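You operate a simulated robot arm through the tools that you are given. There is no shell and no other tool.

You run a simulated robot arm. Do the job below in one go: nothing can be reset, and whatever is moved stays where it is left.

Task
Put one ladle of turmeric into the cup on the blue tile.
Fine: use the blue ladle, spill nothing and stand the ladle back; close the jar again. Set down upright: what you pick out.

The check looks at the end state, three seconds after you hand in, the way a careful person would. Anything else that was tipped, shoved, dropped, spilled or broken makes it a failure.

Robot
A 7-joint arm with a two-finger parallel gripper, fixed in place. Base frame: the origin is at the foot of the arm, x ahead of it, y to its left, z up. Readings come in cm, degrees, newtons and seconds.
Its first joint turns from -166.0 to 166.0 degrees. Payload 4.4 kg.
The tool frame sits at the grasp point between the pads (the TCP): z along the fingers, y along the line on which they close. The tips reach 2.3 cm beyond it. The gripper opens to 9.4 cm. The fingers are 3.8 cm wide and 1 cm thick; the gripper's body (5.4 by 9.6 cm) begins 3.9 cm behind the TCP.
Orientation is that of the tool frame in the base frame, as [roll, pitch, yaw] about the fixed x, y, z axes, in that order (R = Rz(yaw) Ry(pitch) Rx(roll)). With the fingers straight down and closing along the base's y, the tool's x points along the base's -x, its y along +y and its z along -z.

Tools
- The arm moves only by the tool servo_tool. Its argument "rows" is a list of rows, each an object of numbers (a shift or turn left out is 0, a gripper value left out holds the last): "tx", "ty", "tz": the shift along the base's x, y, z in mm; "wx", "wy", "wz": the turn, a rotation vector about the base's x, y, z in degrees; "jaw": the finger opening in mm, from 0 to 94. In form: [{"tx": .., "ty": .., "tz": .., "wx": .., "wy": .., "wz": .., "jaw": ..}, ...]. A call has 1 to 20 rows; each row is the pose to reach, as a shift and turn from the pose commanded when the call began. Each row takes 0.2 s and may step no farther than 5 cm and 8.6 degrees from the row before; otherwise, or with a gripper value out of range, the whole call is refused. A pose out of reach is approached as far as the arm can. The call stops where the force on the tool passes 40 N (or 10 N more than at its start, if that is more) or the arm is blocked; 0.2 s more then pass. The fingers move at their own pace (about 7.2 cm/s each) and stop on an object; they squeeze with about 21 N. The grip force told is the motor's: it shows also when the fingers shut on nothing. Time passes only in rows, and 0.2 s behind the last, so rows that repeat a pose let the fingers close. It gives the time, the measured TCP pose, the force on the tool (base axes), the opening and the grip force at its end, in the units of the frame above (readings bear some noise), with the torque about the TCP (base axes, N m) and any sound that the robot's microphone picked up, and new pictures: "views" is both (left out), scene, wrist or none.
- Cameras (640 x 400 px; columns grow to the right, rows downward): "scene" is fixed at [21.89, -50.07, 151.16]; the picture's right is [0.80, -0.60, 0.00], its down [-0.32, -0.43, -0.85] and it looks along [0.51, 0.68, -0.53] (base axes); focal length 352 px, centre (320, 200). "wrist" rides on the gripper at [8.6, 1.6, -7.5] in the tool frame; the picture's right is [-0.18, 0.98, 0.00], its down [-0.58, -0.11, -0.81] and it looks along [-0.79, -0.15, 0.59] (tool axes); focal length 243 px, centre (320, 200). There is no depth. A picture from a camera that has moved, and an enlarged one, comes with that camera's place and axes in the base frame and with its lens.
- inspect(camera, box): a new picture of the part [left, top, right, bottom] of that camera's present view, enlarged. It takes no simulated time.
- close_job(): hands the job in; it is judged then, once.

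Places have to be worked out from the pictures, the camera data and where the tool is seen. Open the gripper and draw the arm clear of the work before you hand the job in, unless the task says otherwise.

The tools are called after "Call:" as name(argument=value, ...) on one line, values as JSON. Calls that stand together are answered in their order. servo_tool: Moves the arm, as the interface text tells. Its arguments: {"type":"object","properties":{"rows":{"type":"array"},"views":{"type":"string","enum":["both","scene","wrist","none"]}},"required":["rows"]} The other tools are called the same way: inspect (camera, box) takes an enlarged picture of a part of a camera's view; close_job () hands the job in.

At the start:

```text
t: 0.0
tool_pos: [64.7, -14.8, 125.61]
tool_rot: [-179.9, -0.1, 180.0]
wrist_force: [0.9, 0.6, -0.2]
moment: [0.04, -0.01, 0.01]
gripper_width: 9.4
grip_force: 0.0
```

scene: 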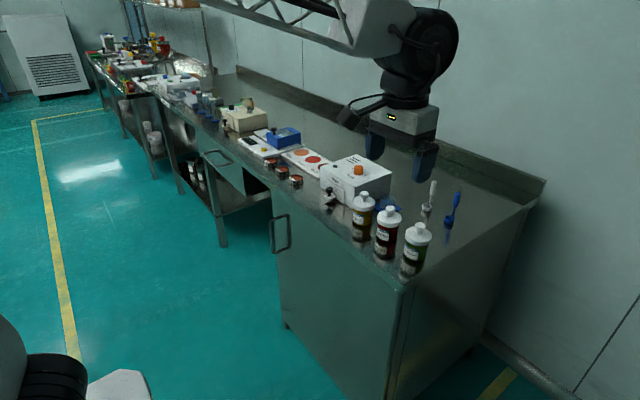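
wrist: 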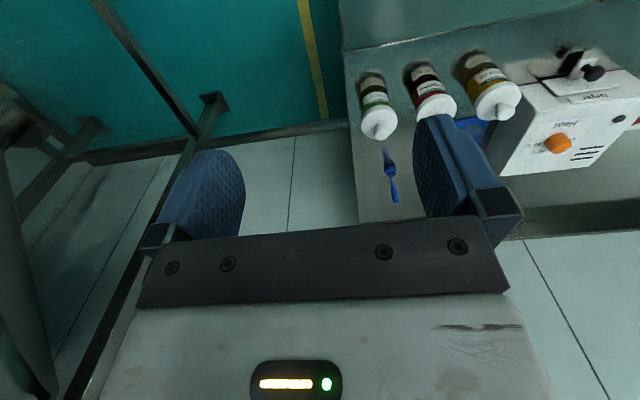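

The scene shows a bench with three capped jars, two ladles and a box-like device. I'll take enlarged views to identify everything before moving.

Call:
inspect(camera="scene", box=[320, 170, 480, 290])

Call:
inspect(camera="scene", box=[220, 90, 400, 210])

Call:
inspect(camera="wrist", box=[340, 30, 640, 230])

```text
3.33 times, centred on (400, 230) of scene
camera zoom: at [21.89, -50.07, 151.16], right [0.8, -0.6, 0.0], down [-0.32, -0.43, -0.85], along [0.51, 0.68, -0.53], focal length 1173 px, centre (53, 100)
```

zoom: 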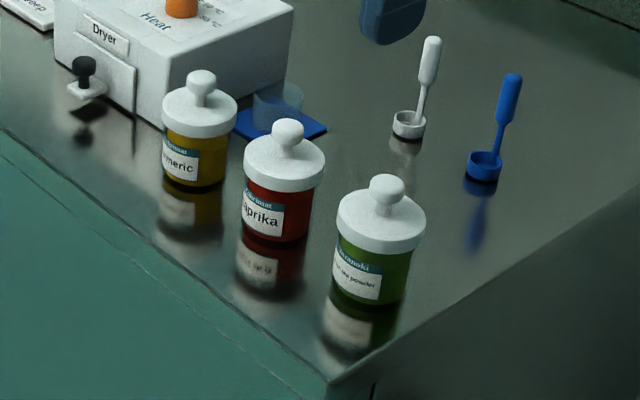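

```text
3.33 times, centred on (310, 150) of scene
camera zoom: at [21.89, -50.07, 151.16], right [0.8, -0.6, 0.0], down [-0.32, -0.43, -0.85], along [0.51, 0.68, -0.53], focal length 1173 px, centre (353, 367)
```

zoom: 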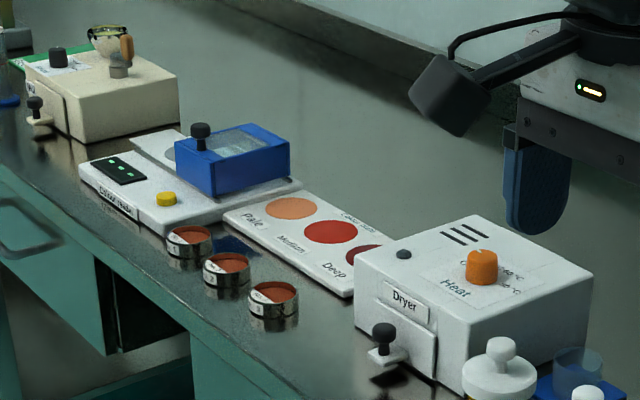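

```text
2.00 times, centred on (490, 130) of wrist
camera zoom: at [56.03, -13.04, 133.02], right [0.18, 0.98, 0.0], down [0.58, -0.11, 0.81], along [0.79, -0.15, -0.59], focal length 485 px, centre (-20, 340)
```

zoom: 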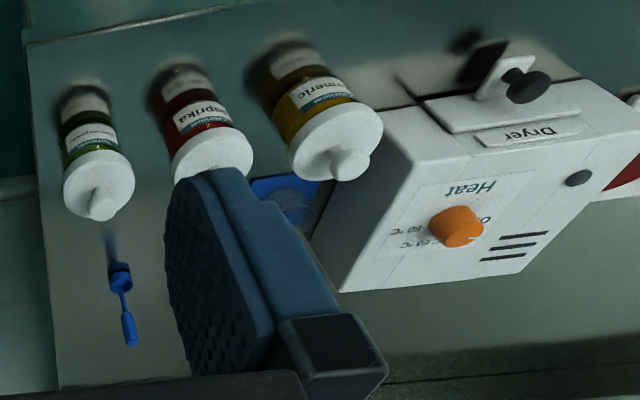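

Triangulating between both cameras puts the bench top at about z≈86, the jars at x≈86 and the ladles at x≈107. I'll zoom further on the ladles, the cup and the jars.

Call:
inspect(camera="scene", box=[410, 170, 474, 240])

Call:
inspect(camera="scene", box=[345, 180, 409, 220])

Call:
inspect(camera="wrist", box=[440, 40, 540, 140])

Call:
inspect(camera="wrist", box=[360, 120, 440, 220])

```text
5.71 times, centred on (442, 205) of scene
camera zoom: at [21.89, -50.07, 151.16], right [0.8, -0.6, 0.0], down [-0.32, -0.43, -0.85], along [0.51, 0.68, -0.53], focal length 2011 px, centre (-377, 171)
```

zoom: 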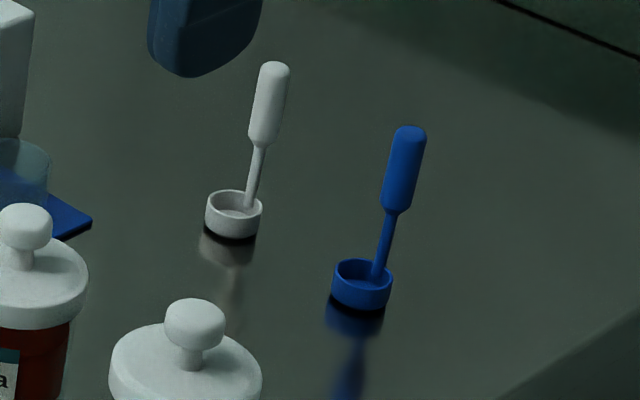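

```text
10.00 times, centred on (377, 200) of scene
camera zoom: at [21.89, -50.07, 151.16], right [0.8, -0.6, 0.0], down [-0.32, -0.43, -0.85], along [0.51, 0.68, -0.53], focal length 3520 px, centre (-250, 200)
```

zoom: 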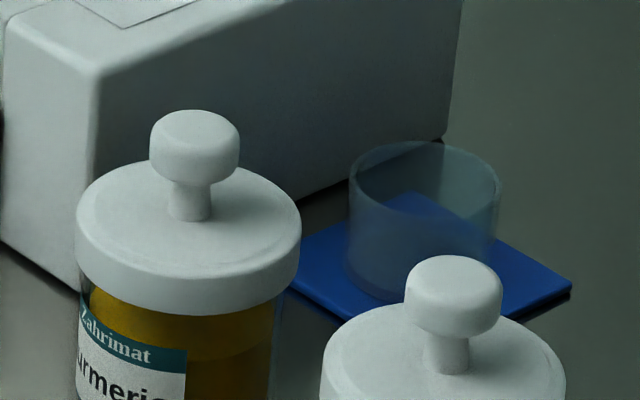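

```text
4.00 times, centred on (490, 90) of wrist
camera zoom: at [56.03, -13.04, 133.02], right [0.18, 0.98, 0.0], down [0.58, -0.11, 0.81], along [0.79, -0.15, -0.59], focal length 970 px, centre (-360, 640)
```

zoom: 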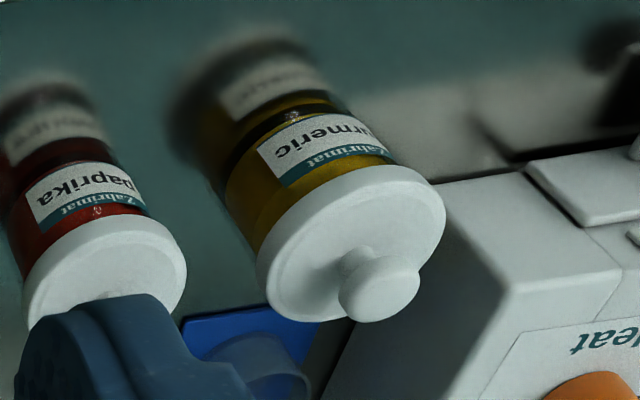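

```text
4.00 times, centred on (400, 170) of wrist
camera zoom: at [56.03, -13.04, 133.02], right [0.18, 0.98, 0.0], down [0.58, -0.11, 0.81], along [0.79, -0.15, -0.59], focal length 970 px, centre (0, 320)
```

zoom: 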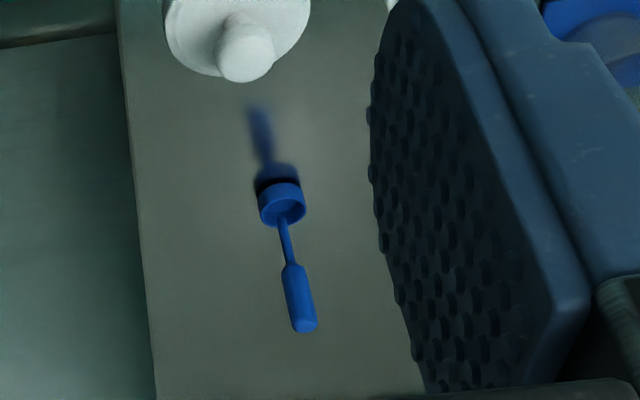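

The bench top now comes out at about z≈87, the turmeric knob near (85.1, 12.6, 97.9), the cup near (98, 14.6) and the blue ladle near (107, −3). I'll zoom hard on the blue ladle to see which side of the bowl the handle is on.

Call:
inspect(camera="scene", box=[438, 210, 462, 225])

Call:
inspect(camera="wrist", box=[376, 155, 408, 205])

Call:
inspect(camera="scene", box=[340, 185, 390, 245])

```text
16.00 times, centred on (450, 218) of scene
camera zoom: at [21.89, -50.07, 151.16], right [0.8, -0.6, 0.0], down [-0.32, -0.43, -0.85], along [0.51, 0.68, -0.53], focal length 5632 px, centre (-1760, -80)
```

zoom: 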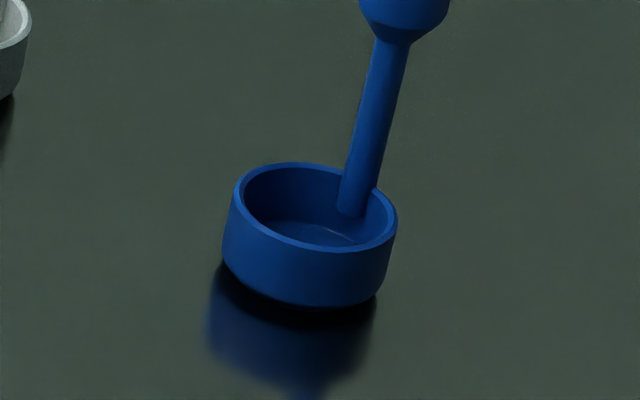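

```text
8.00 times, centred on (392, 180) of wrist
camera zoom: at [56.03, -13.04, 133.02], right [0.18, 0.98, 0.0], down [0.58, -0.11, 0.81], along [0.79, -0.15, -0.59], focal length 1941 px, centre (-256, 360)
```

zoom: 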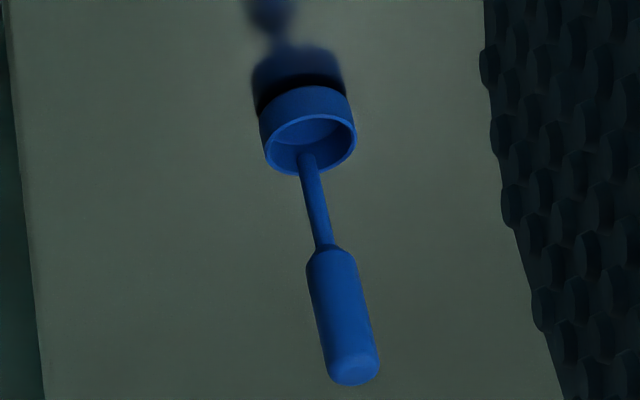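

```text
6.67 times, centred on (365, 215) of scene
camera zoom: at [21.89, -50.07, 151.16], right [0.8, -0.6, 0.0], down [-0.32, -0.43, -0.85], along [0.51, 0.68, -0.53], focal length 2347 px, centre (20, 100)
```

zoom: 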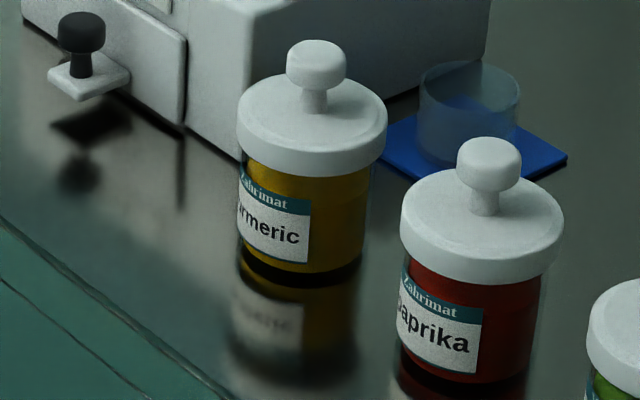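

The handle rises from the +x inner side of the blue bowl, with its axis at about (107.7, −3.3) and its top at z≈98. Before touching anything, I'll check how far forward the arm reaches with the tool straight down, staying high.

Call:
servo_tool(rows=[{"tx": 40, "ty": 10}, {"tx": 80, "ty": 20}, {"tx": 120, "ty": 30}, {"tx": 160, "ty": 40}, {"tx": 200, "ty": 50}, {"tx": 240, "ty": 60}, {"tx": 280, "ty": 70}, {"tx": 320, "ty": 80}, {"tx": 320, "ty": 80}], views="both")

```text
t: 2.0
tool_pos: [96.54, -6.79, 125.57]
tool_rot: [-180.0, 0.0, -179.9]
wrist_force: [0.7, -1.2, -0.2]
moment: [-0.02, -0.01, 0.01]
gripper_width: 9.39
grip_force: 0.2
camera wrist: at [87.9, -5.12, 132.93], right [0.18, 0.98, 0.0], down [0.58, -0.11, 0.81], along [0.79, -0.15, -0.59], focal length 243 px, centre (320, 200)
```

scene: 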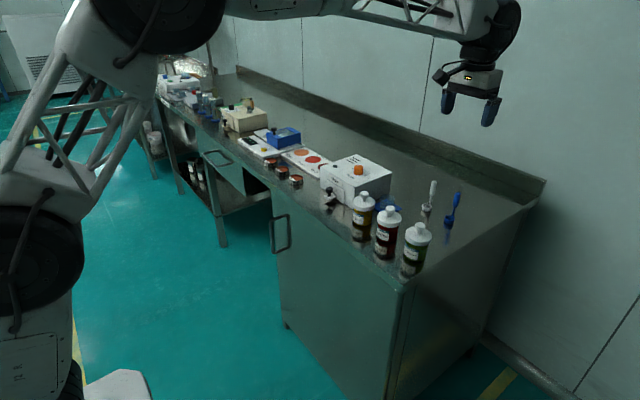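
wrist: 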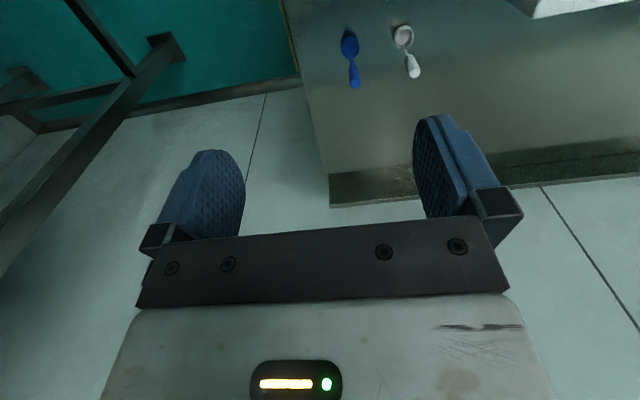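

The arm reaches x=96.5 without trouble. I'll zoom in from this second viewpoint to refine the ladle positions.

Call:
inspect(camera="wrist", box=[330, 10, 426, 100])

Call:
inspect(camera="scene", box=[400, 170, 480, 240])

```text
4.44 times, centred on (378, 55) of wrist
camera zoom: at [87.9, -5.12, 132.93], right [0.18, 0.98, 0.0], down [0.58, -0.11, 0.81], along [0.79, -0.15, -0.59], focal length 1078 px, centre (62, 844)
```

zoom: 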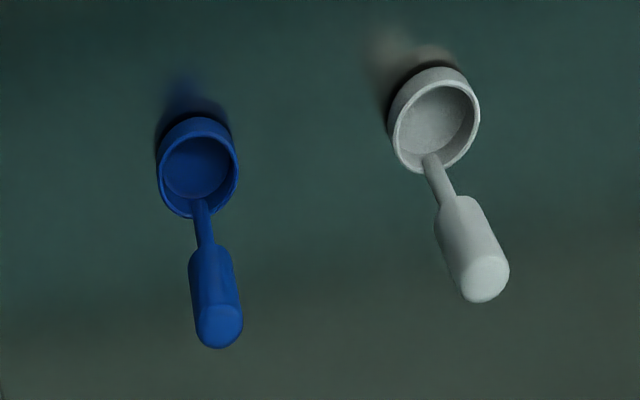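

```text
5.71 times, centred on (440, 205) of scene
camera zoom: at [21.89, -50.07, 151.16], right [0.8, -0.6, 0.0], down [-0.32, -0.43, -0.85], along [0.51, 0.68, -0.53], focal length 2011 px, centre (-366, 171)
```

zoom: 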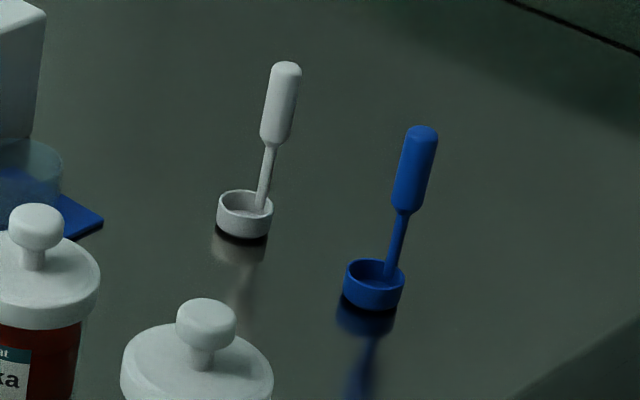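

From here the blue bowl reads about (106, −3.3) and the white one about (106, 5.1). A sideways grip on the handle with the camera on top would suit scooping and pouring best. I'll back off to open space and test rotating the wrist by about 180°.

Call:
servo_tool(rows=[{"tx": -40}, {"tx": -80}, {"tx": -120}, {"tx": -160}, {"tx": -200}, {"tx": -200, "wz": 8.5}, {"tx": -200, "wz": 17}, {"tx": -200, "wz": 25.5}, {"tx": -200, "wz": 34}, {"tx": -200, "wz": 42.5}, {"tx": -200, "wz": 51}, {"tx": -200, "wz": 59.5}, {"tx": -200, "wz": 68}, {"tx": -200, "wz": 76.5}, {"tx": -200, "wz": 85}, {"tx": -200, "wz": 90}], views="scene")

```text
t: 5.4
tool_pos: [76.6, -6.74, 125.7]
tool_rot: [180.0, 0.1, -89.9]
wrist_force: [-0.2, 0.1, -0.1]
moment: [0.0, 0.02, 0.01]
gripper_width: 9.4
grip_force: 0.1
```

scene: 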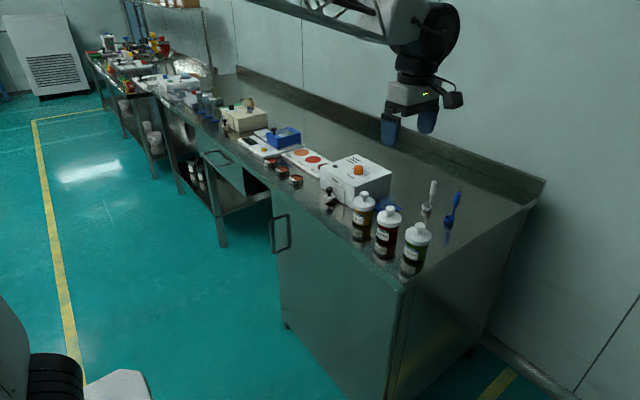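

A +90° turn is fine, so I'll continue another +90° to complete the flip.

Call:
servo_tool(rows=[{"wz": 8.5}, {"wz": 17}, {"wz": 25.5}, {"wz": 34}, {"wz": 42.5}, {"wz": 51}, {"wz": 59.5}, {"wz": 68}, {"wz": 76.5}, {"wz": 85}, {"wz": 90}, {"wz": 90}], views="both")

```text
t: 8.0
tool_pos: [76.76, -3.98, 125.68]
tool_rot: [178.8, -0.2, -9.8]
wrist_force: [-0.9, -0.2, 0.0]
moment: [0.01, -0.02, 0.01]
gripper_width: 9.42
grip_force: 0.0
out of reach, approached as far as the arm can: row 10, 11, 12
camera wrist: at [85.03, -6.79, 133.08], right [-0.35, -0.94, 0.02], down [-0.55, 0.22, 0.8], along [-0.76, 0.27, -0.6], focal length 243 px, centre (320, 200)
```

scene: 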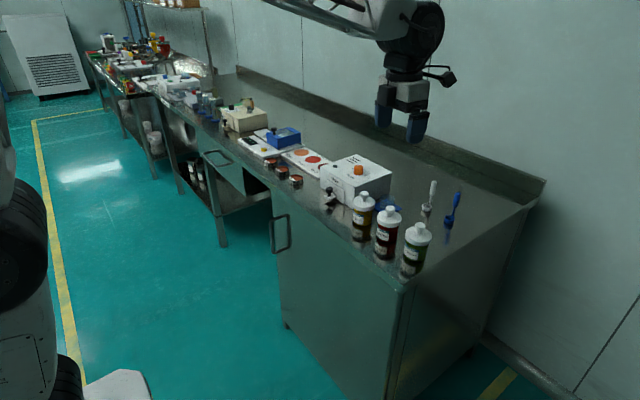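
wrist: 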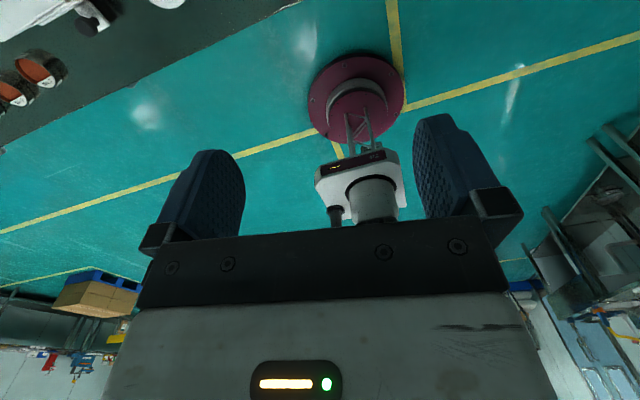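

The wrist tops out near +170°, which is close to flipped. Next I'll set the yaw to +160° from the start, then tilt the tool forward 55° up high to check that the ladle-grasp orientation is reachable.

Call:
servo_tool(rows=[{"wz": -8}, {"wz": -16}, {"wz": -20}, {"wz": -20}], views="none")

Call:
servo_tool(rows=[{"tx": 20, "wx": -2.74, "wy": -7.52}, {"tx": 40, "wx": -5.47, "wy": -15.04}, {"tx": 60, "wx": -8.21, "wy": -22.56}, {"tx": 80, "wx": -10.94, "wy": -30.08}, {"tx": 100, "wx": -13.68, "wy": -37.6}, {"tx": 120, "wx": -16.42, "wy": -45.12}, {"tx": 140, "wx": -18.81, "wy": -51.7}, {"tx": 140, "wx": -18.81, "wy": -51.7}], views="both")

```text
t: 9.0
tool_pos: [76.55, -3.8, 125.68]
tool_rot: [178.8, -0.3, -29.9]
wrist_force: [0.1, -0.6, -0.5]
moment: [-0.03, -0.02, -0.01]
gripper_width: 9.43
grip_force: 0.1
```

```text
t: 10.8
tool_pos: [90.78, -3.9, 125.76]
tool_rot: [-167.2, -53.9, -37.0]
wrist_force: [-0.4, 0.9, 0.3]
moment: [0.02, -0.02, 0.02]
gripper_width: 9.4
grip_force: 0.1
camera wrist: at [88.39, -6.12, 136.71], right [-0.52, -0.81, -0.28], down [-0.84, 0.54, 0.01], along [0.15, 0.23, -0.96], focal length 243 px, centre (320, 200)
```

scene: 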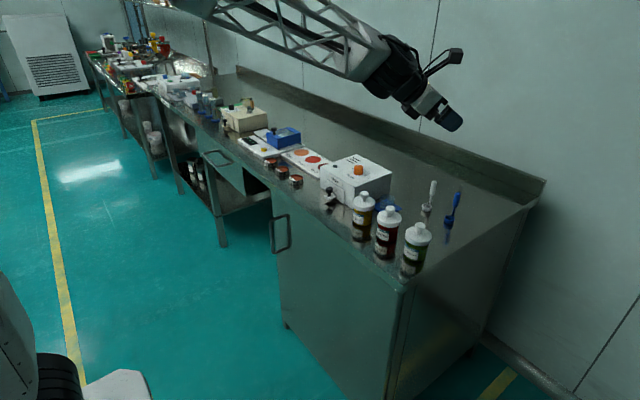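
wrist: 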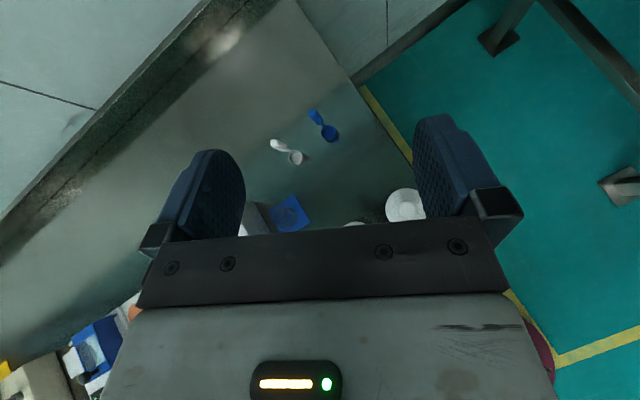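

The tilted orientation is reachable. Now the lid: I'll untilt, turn to yaw −90° so the fingers close along x, and move above the turmeric jar.

Call:
servo_tool(rows=[{"tx": -10, "ty": 20, "wx": 2.74, "wy": 7.52}, {"tx": -20, "ty": 40, "wx": 5.47, "wy": 15.04}, {"tx": -30, "ty": 60, "wx": 8.21, "wy": 22.56}, {"tx": -40, "ty": 80, "wx": 10.94, "wy": 30.08}, {"tx": -50, "ty": 100, "wx": 13.68, "wy": 37.6}, {"tx": -57, "ty": 130, "wx": 16.42, "wy": 45.12}, {"tx": -57, "ty": 165, "wx": 18.81, "wy": 51.7}, {"tx": -57, "ty": 165, "wx": 18.81, "wy": 51.7}], views="none")

Call:
servo_tool(rows=[{"wz": -8.5}, {"wz": -17}, {"wz": -25.5}, {"wz": -34}, {"wz": -42.5}, {"wz": -51}, {"wz": -59.5}, {"wz": -60.1}, {"wz": -60.1}], views="both")

```text
t: 12.6
tool_pos: [84.93, 12.64, 125.25]
tool_rot: [178.9, -0.1, -30.0]
wrist_force: [1.1, 0.2, 0.9]
moment: [0.0, 0.0, -0.03]
gripper_width: 9.39
grip_force: 0.0
```

```text
t: 14.6
tool_pos: [85.06, 12.72, 125.58]
tool_rot: [178.7, -0.2, -90.0]
wrist_force: [0.1, 0.1, -0.1]
moment: [-0.02, -0.02, 0.0]
gripper_width: 9.43
grip_force: 0.1
camera wrist: at [83.52, 4.17, 133.02], right [-0.98, 0.18, 0.02], down [0.13, 0.58, 0.8], along [0.14, 0.79, -0.6], focal length 243 px, centre (320, 200)
```

scene: 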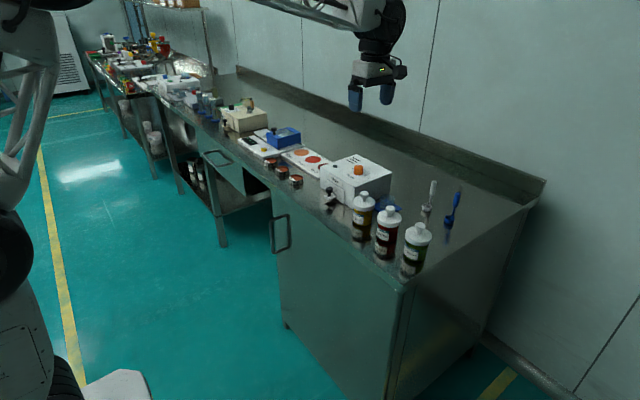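
wrist: 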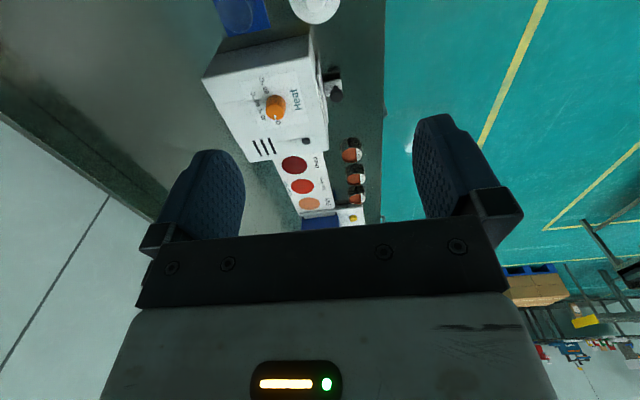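

The tool is over the jar with a residual tilt of about 1.3°, which I'll correct. Then I'll descend to z≈110 with a narrower jaw to check the knob alignment.

Call:
servo_tool(rows=[{"tz": -40, "wy": -1.3, "jaw": 60}, {"tz": -80, "wy": -1.3}, {"tz": -120, "wy": -1.3}, {"tz": -156, "wy": -1.3}, {"tz": -156, "wy": -1.3}], views="both")

```text
t: 15.8
tool_pos: [84.97, 12.81, 110.23]
tool_rot: [-179.8, -0.2, -90.0]
wrist_force: [0.8, 0.4, -0.8]
moment: [0.02, 0.0, -0.01]
gripper_width: 6.01
grip_force: 0.1
camera wrist: at [83.4, 4.31, 117.44], right [-0.98, 0.18, 0.0], down [0.11, 0.58, 0.8], along [0.15, 0.79, -0.59], focal length 243 px, centre (320, 200)
```

scene: 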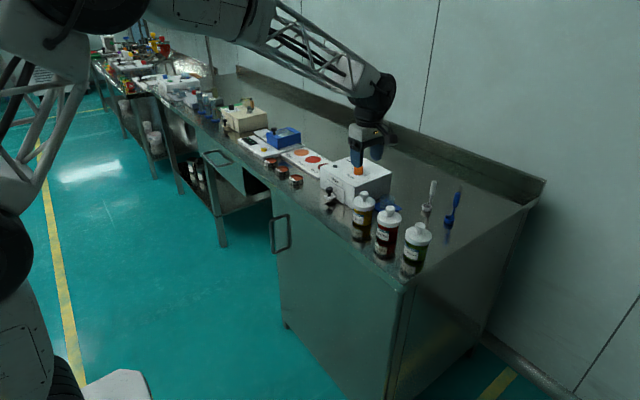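
wrist: 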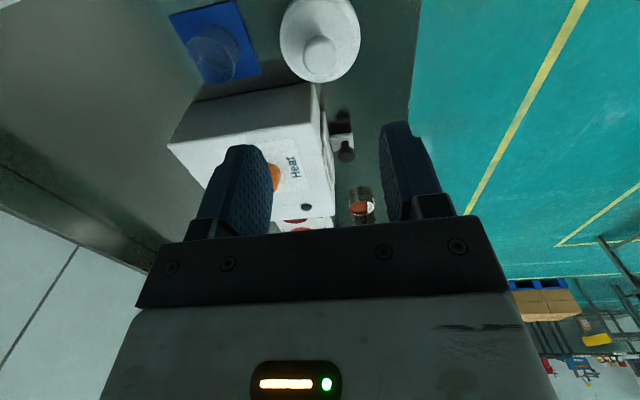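

The knob sits almost under the tool. A zoom will let me measure its centre precisely.

Call:
inspect(camera="wrist", box=[260, 0, 380, 100])

Call:
inspect(camera="wrist", box=[160, 0, 280, 100])

```text
4.00 times, centred on (320, 50) of wrist
camera zoom: at [83.4, 4.31, 117.44], right [-0.98, 0.18, 0.0], down [0.11, 0.58, 0.8], along [0.15, 0.79, -0.59], focal length 970 px, centre (320, 800)
```

zoom: 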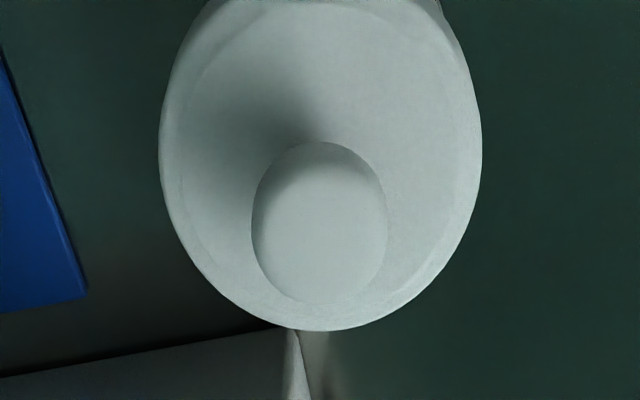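

```text
4.00 times, centred on (220, 50) of wrist
camera zoom: at [83.4, 4.31, 117.44], right [-0.98, 0.18, 0.0], down [0.11, 0.58, 0.8], along [0.15, 0.79, -0.59], focal length 970 px, centre (720, 800)
```

zoom: 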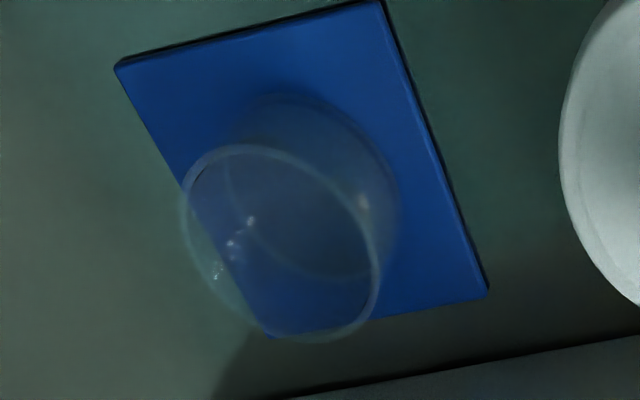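

The knob centre is about (84.9, 12.5, 98.0). I'll shift 3 mm in −y and descend to z≈101 with the fingers straddling the knob, then look again.

Call:
servo_tool(rows=[{"ty": -3, "tz": -40}, {"ty": -3, "tz": -75}, {"ty": -3, "tz": -90}, {"ty": -3, "tz": -90}], views="both")

Call:
inspect(camera="scene", box=[340, 150, 420, 230])

```text
t: 16.8
tool_pos: [84.96, 12.35, 101.09]
tool_rot: [-179.8, -0.1, -90.0]
wrist_force: [-0.1, -0.4, -0.3]
moment: [0.01, 0.02, -0.01]
gripper_width: 6.01
grip_force: 0.0
camera wrist: at [83.42, 3.84, 108.52], right [-0.98, 0.18, 0.0], down [0.11, 0.58, 0.8], along [0.15, 0.79, -0.59], focal length 243 px, centre (320, 200)
```

scene: 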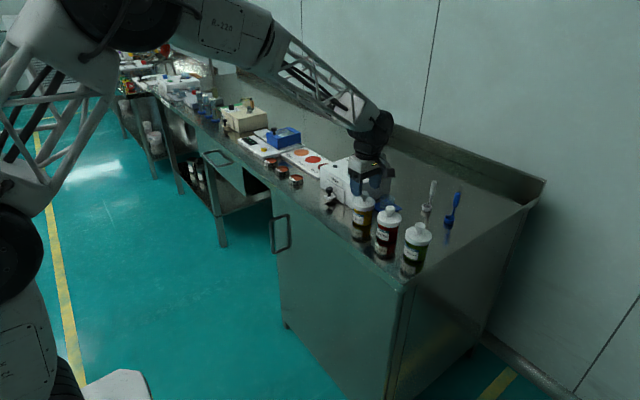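
wrist: 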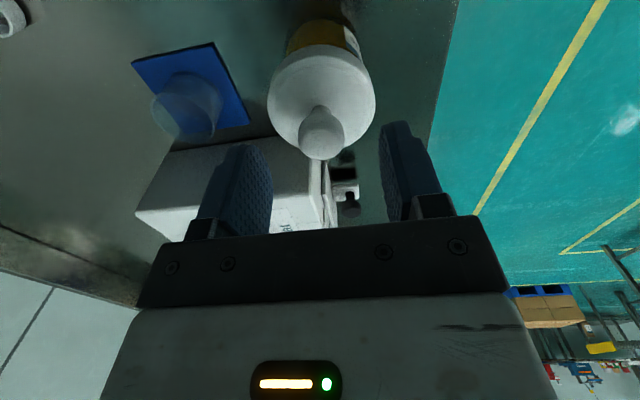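

```text
5.00 times, centred on (380, 190) of scene
camera zoom: at [21.89, -50.07, 151.16], right [0.8, -0.6, 0.0], down [-0.32, -0.43, -0.85], along [0.51, 0.68, -0.53], focal length 1760 px, centre (20, 250)
```

zoom: 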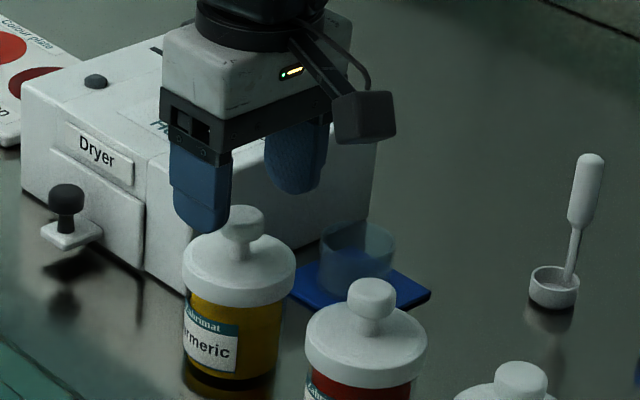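

The fingers straddle the knob. One more zoom for its exact centre.

Call:
inspect(camera="wrist", box=[260, 60, 380, 180])

Call:
inspect(camera="wrist", box=[120, 30, 260, 150])

```text
3.33 times, centred on (320, 120) of wrist
camera zoom: at [83.42, 3.84, 108.52], right [-0.98, 0.18, 0.0], down [0.11, 0.58, 0.8], along [0.15, 0.79, -0.59], focal length 809 px, centre (320, 467)
```

zoom: 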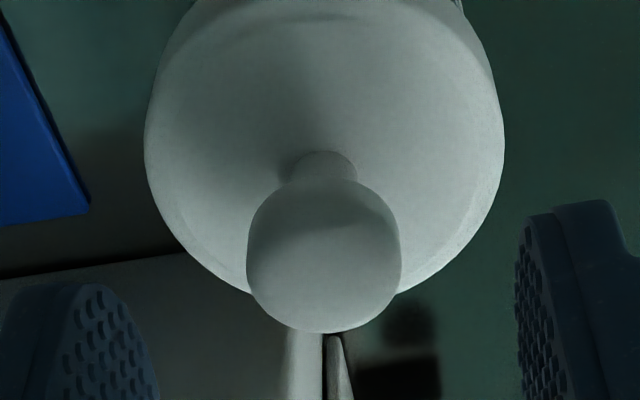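

```text
3.33 times, centred on (190, 90) of wrist
camera zoom: at [83.42, 3.84, 108.52], right [-0.98, 0.18, 0.0], down [0.11, 0.58, 0.8], along [0.15, 0.79, -0.59], focal length 809 px, centre (753, 567)
```

zoom: 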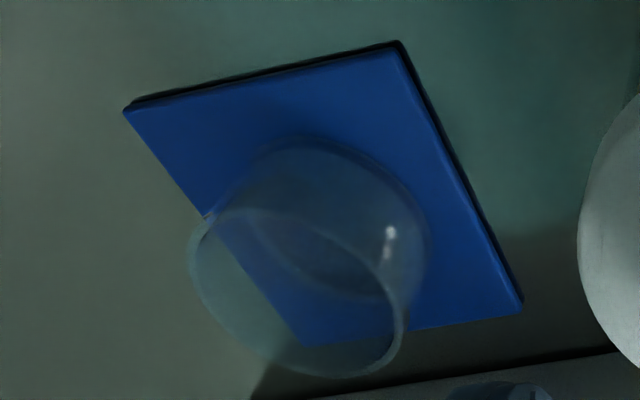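

The knob centre works out to (84.9, 12.4, 97.9), directly under the TCP, and the same views put the cup at (96.3, 13.5) with its rim at z≈91.8 and the bench at z≈88.3. I'll descend to z≈98.3 and close on the knob.

Call:
servo_tool(rows=[{"tz": -15}, {"tz": -27}, {"tz": -27}, {"tz": -27, "jaw": 10}, {"tz": -27, "jaw": 10}, {"tz": -27, "jaw": 10}, {"tz": -27, "jaw": 10}, {"tz": -27, "jaw": 10}], views="both")

```text
t: 18.6
tool_pos: [84.94, 12.37, 98.25]
tool_rot: [-179.9, -0.1, -90.0]
wrist_force: [-0.1, 0.1, 0.1]
moment: [0.01, 0.0, -0.02]
gripper_width: 2.36
grip_force: 21.2
heard: snap
camera wrist: at [83.32, 3.87, 105.73], right [-0.98, 0.18, 0.0], down [0.11, 0.58, 0.8], along [0.15, 0.79, -0.59], focal length 243 px, centre (320, 200)
```

scene: 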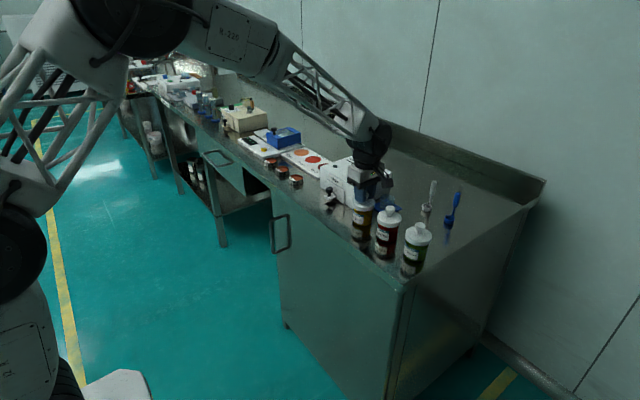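
wrist: 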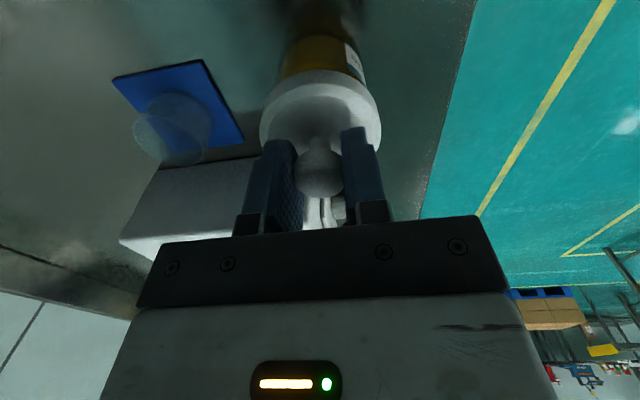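

The grip holds at 2.36 cm with 21 N. I'll lift gently by 1.5 cm and check the forces and whether the lid separates.

Call:
servo_tool(rows=[{"tz": 3}, {"tz": 6}, {"tz": 10}, {"tz": 15}, {"tz": 15}], views="both")

Call:
inspect(camera="scene", box=[340, 170, 420, 250])

```text
t: 19.8
tool_pos: [84.93, 12.49, 99.81]
tool_rot: [-179.9, -0.1, -89.9]
wrist_force: [-1.4, -0.5, 0.1]
moment: [-0.02, 0.01, -0.01]
gripper_width: 2.35
grip_force: 21.1
camera wrist: at [83.33, 3.98, 107.22], right [-0.98, 0.18, 0.0], down [0.11, 0.58, 0.8], along [0.15, 0.79, -0.59], focal length 243 px, centre (320, 200)
```

scene: 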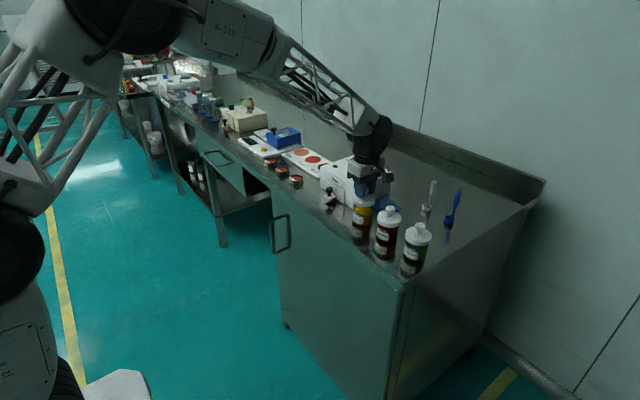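
wrist: 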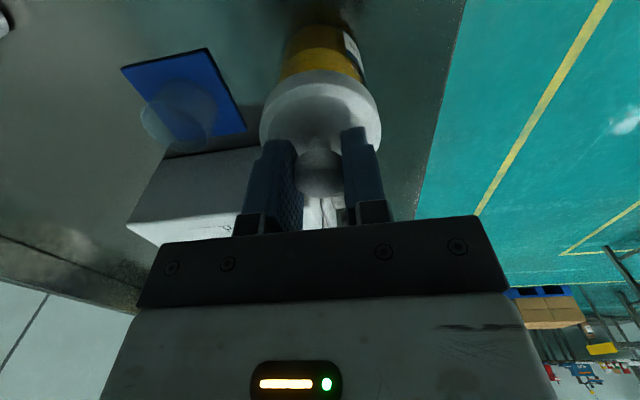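

```text
5.00 times, centred on (380, 210) of scene
camera zoom: at [21.89, -50.07, 151.16], right [0.8, -0.6, 0.0], down [-0.32, -0.43, -0.85], along [0.51, 0.68, -0.53], focal length 1760 px, centre (20, 150)
```

zoom: 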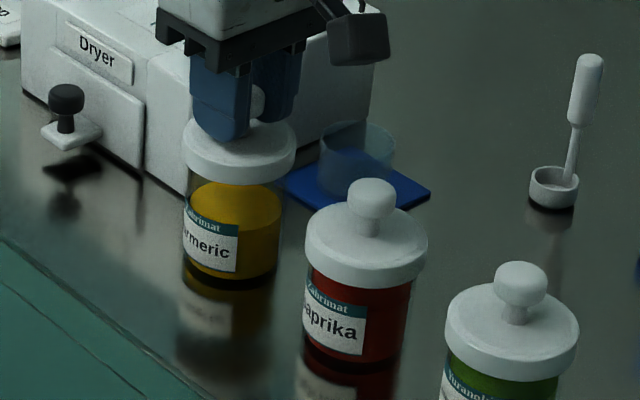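

The lid came free cleanly and the jar stayed put, and I can see the powder surface about halfway up. I'll lift higher and carry the lid to the open bench area near (95.5, −4.5).

Call:
servo_tool(rows=[{"tz": 30}, {"tz": 65}, {"tz": 100}, {"tz": 130}, {"tx": 15, "ty": -30, "tz": 130}, {"tx": 35, "ty": -65, "tz": 130}, {"tx": 55, "ty": -100, "tz": 130}, {"tx": 80, "ty": -135, "tz": 130}, {"tx": 105, "ty": -170, "tz": 130}, {"tx": 105, "ty": -170, "tz": 130}], views="both")

Call:
inspect(camera="scene", box=[320, 170, 480, 290])

```text
t: 22.0
tool_pos: [95.32, -4.71, 113.05]
tool_rot: [-179.9, -0.2, -90.1]
wrist_force: [0.1, 0.3, 0.5]
moment: [-0.04, 0.0, 0.01]
gripper_width: 2.37
grip_force: 21.4
camera wrist: at [93.8, -13.25, 120.44], right [-0.98, 0.18, 0.0], down [0.11, 0.58, 0.8], along [0.15, 0.79, -0.59], focal length 243 px, centre (320, 200)
```

scene: 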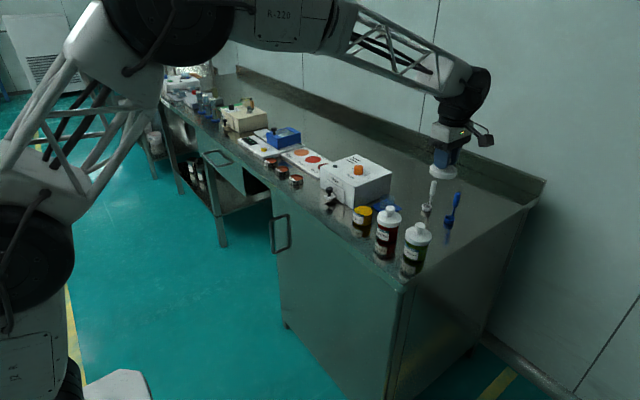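
wrist: 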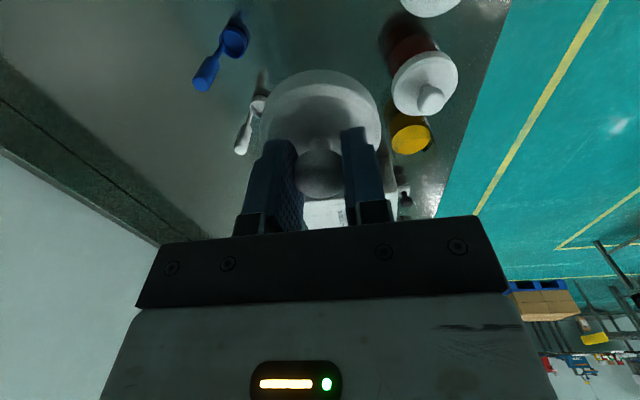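

```text
3.33 times, centred on (400, 230) of scene
camera zoom: at [21.89, -50.07, 151.16], right [0.8, -0.6, 0.0], down [-0.32, -0.43, -0.85], along [0.51, 0.68, -0.53], focal length 1173 px, centre (53, 100)
```

zoom: 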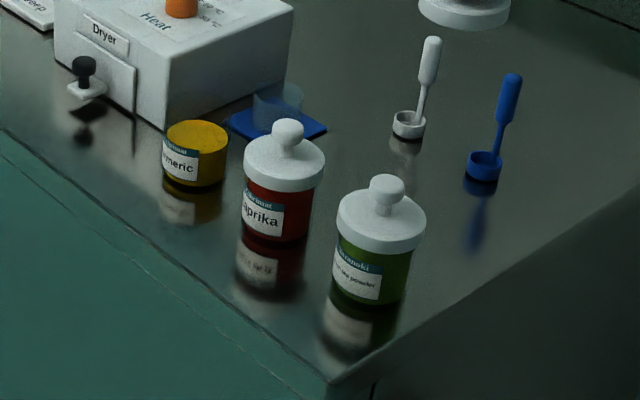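

The lid is held level over open bench. While up here I'll look closely at the open jar to find its rim and powder level, and at the ladles.

Call:
inspect(camera="scene", box=[342, 185, 390, 230])

Call:
inspect(camera="wrist", box=[370, 90, 450, 170])

Call:
inspect(camera="wrist", box=[180, 0, 290, 160])

```text
8.89 times, centred on (366, 208) of scene
camera zoom: at [21.89, -50.07, 151.16], right [0.8, -0.6, 0.0], down [-0.32, -0.43, -0.85], along [0.51, 0.68, -0.53], focal length 3129 px, centre (-89, 133)
```

zoom: 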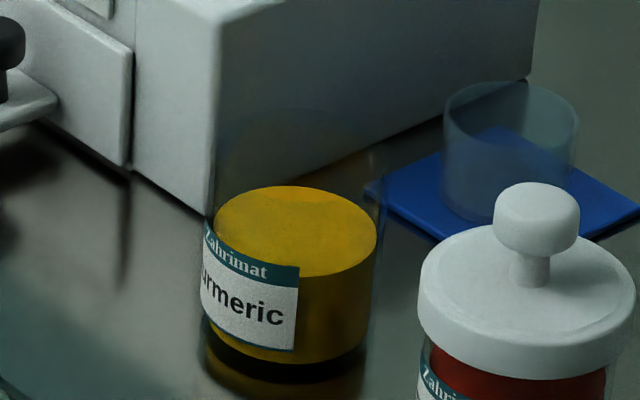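

```text
5.00 times, centred on (410, 130) of wrist
camera zoom: at [93.8, -13.25, 120.44], right [-0.98, 0.18, 0.0], down [0.11, 0.58, 0.8], along [0.15, 0.79, -0.59], focal length 1213 px, centre (-130, 550)
```

zoom: 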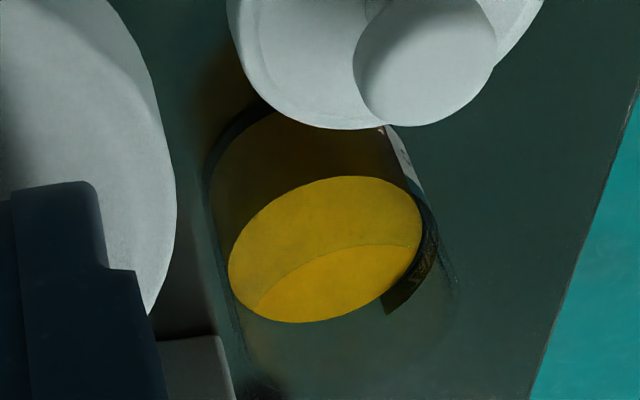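

```text
2.50 times, centred on (235, 80) of wrist
camera zoom: at [93.8, -13.25, 120.44], right [-0.98, 0.18, 0.0], down [0.11, 0.58, 0.8], along [0.15, 0.79, -0.59], focal length 606 px, centre (532, 500)
```

zoom: 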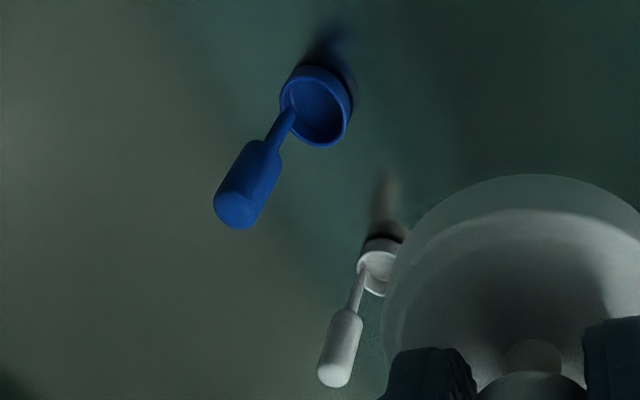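

Both cameras agree: powder surface at z≈92.4 on jar axis (84.9, 12.4), and blue handle axis near (106.8, −3.5). Now I'll lower the lid toward the bench at (95.4, −4.7), stopping short to feel for contact.

Call:
servo_tool(rows=[{"tz": -40}, {"tz": -80}, {"tz": -120}, {"tz": -160}, {"tz": -188}, {"tz": -195}, {"tz": -195}], views="both")

Call:
inspect(camera="scene", box=[370, 170, 480, 260])

```text
t: 23.6
tool_pos: [95.41, -4.66, 93.36]
tool_rot: [-179.9, -0.3, -90.0]
wrist_force: [-0.4, 0.0, 0.3]
moment: [0.01, -0.02, 0.0]
gripper_width: 2.37
grip_force: 21.2
camera wrist: at [93.77, -13.16, 100.87], right [-0.98, 0.18, 0.0], down [0.11, 0.58, 0.8], along [0.15, 0.79, -0.59], focal length 243 px, centre (320, 200)
```

scene: 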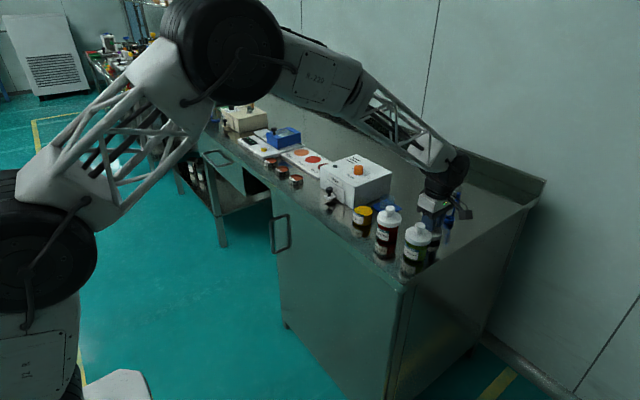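
wrist: 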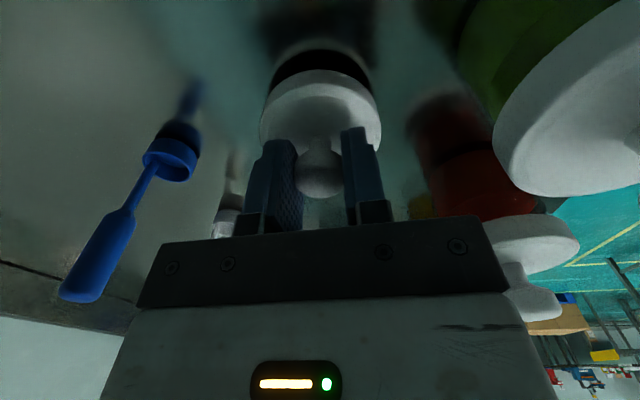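

```text
4.44 times, centred on (425, 215) of scene
camera zoom: at [21.89, -50.07, 151.16], right [0.8, -0.6, 0.0], down [-0.32, -0.43, -0.85], along [0.51, 0.68, -0.53], focal length 1564 px, centre (-147, 133)
```

zoom: 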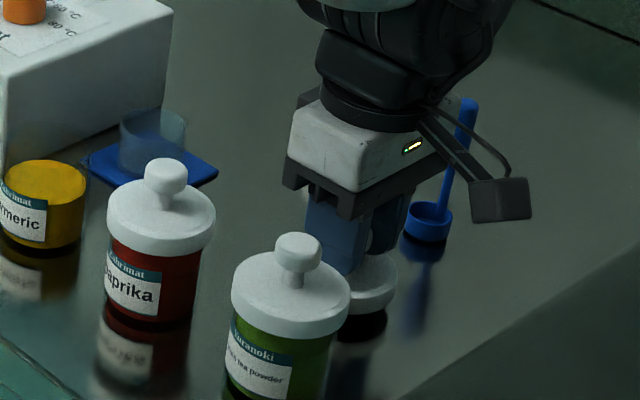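

The lid hovers about 1 cm above the bench (lid and reflection still separated). I'll lower in small steps and watch for force.

Call:
servo_tool(rows=[{"tz": -3}, {"tz": -6}, {"tz": -6}], views="none")

Call:
servo_tool(rows=[{"tz": -1.5}, {"tz": -3}, {"tz": -3}], views="wrist")

Call:
inspect(camera="wrist", box=[240, 20, 400, 120])

```text
t: 24.4
tool_pos: [95.38, -4.6, 92.72]
tool_rot: [-180.0, -0.1, -90.0]
wrist_force: [1.5, 0.4, 0.1]
moment: [0.02, 0.02, 0.02]
gripper_width: 2.35
grip_force: 21.0
```

```text
t: 25.2
tool_pos: [95.41, -4.51, 92.33]
tool_rot: [-179.8, -0.2, -90.0]
wrist_force: [-0.5, 0.6, -0.1]
moment: [0.01, 0.0, 0.0]
gripper_width: 2.39
grip_force: 21.2
camera wrist: at [93.88, -13.12, 99.79], right [-0.98, 0.18, 0.0], down [0.11, 0.58, 0.8], along [0.15, 0.79, -0.59], focal length 243 px, centre (320, 200)
```

wrist: 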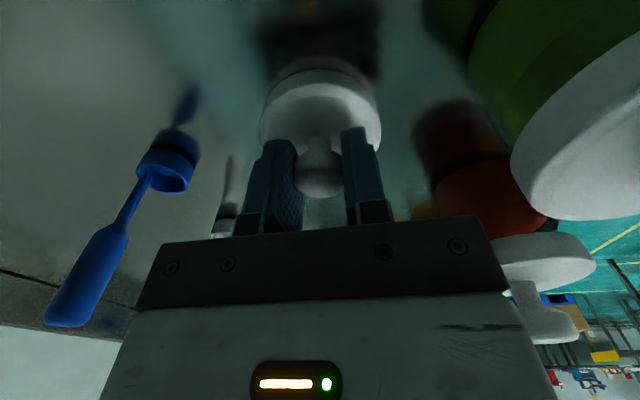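

```text
4.00 times, centred on (320, 70) of wrist
camera zoom: at [93.88, -13.12, 99.79], right [-0.98, 0.18, 0.0], down [0.11, 0.58, 0.8], along [0.15, 0.79, -0.59], focal length 970 px, centre (320, 720)
```

zoom: 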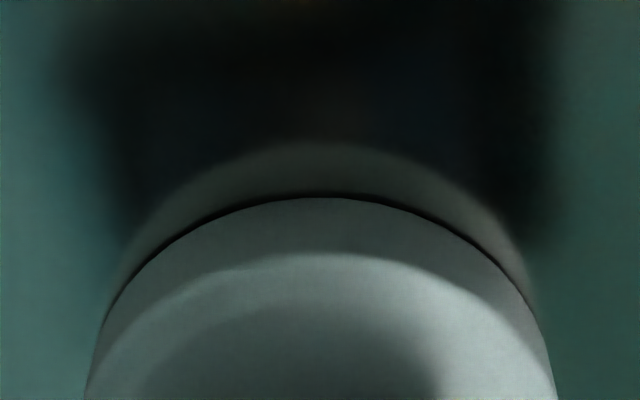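

The lid edge nearly meets its reflection, so only about a millimetre remains. I'll go 2 mm further and read the force.

Call:
servo_tool(rows=[{"tz": -1}, {"tz": -1}, {"tz": -1}], views="none")

Call:
servo_tool(rows=[{"tz": -1}, {"tz": -1}, {"tz": -1}], views="wrist")

Call:
inspect(camera="wrist", box=[240, 20, 400, 120])

```text
t: 26.0
tool_pos: [95.47, -4.61, 92.43]
tool_rot: [-179.8, -0.2, -90.0]
wrist_force: [3.1, 1.0, 7.2]
moment: [0.01, 0.01, -0.01]
gripper_width: 2.35
grip_force: 21.1
```

```text
t: 26.8
tool_pos: [95.43, -4.68, 92.22]
tool_rot: [-179.7, -0.2, -90.1]
wrist_force: [6.5, 4.7, 28.5]
moment: [0.12, -0.13, 0.0]
gripper_width: 2.37
grip_force: 21.4
camera wrist: at [93.85, -13.14, 99.7], right [-0.98, 0.18, -0.01], down [0.1, 0.58, 0.8], along [0.15, 0.79, -0.59], focal length 243 px, centre (320, 200)
```

wrist: 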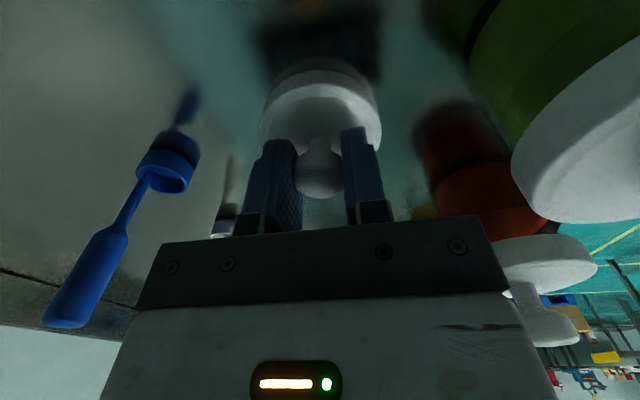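

```text
4.00 times, centred on (320, 70) of wrist
camera zoom: at [93.85, -13.14, 99.7], right [-0.98, 0.18, -0.01], down [0.1, 0.58, 0.8], along [0.15, 0.79, -0.59], focal length 970 px, centre (320, 720)
```

zoom: 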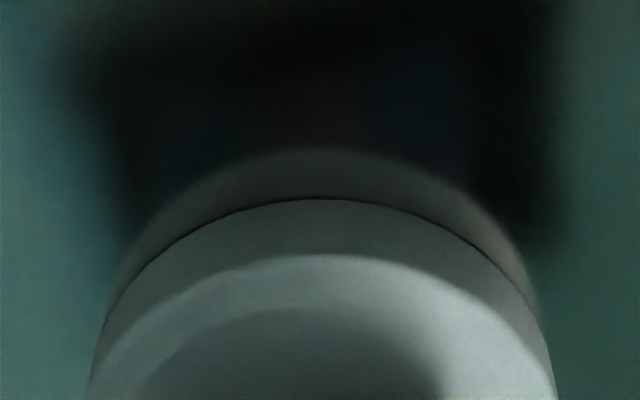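

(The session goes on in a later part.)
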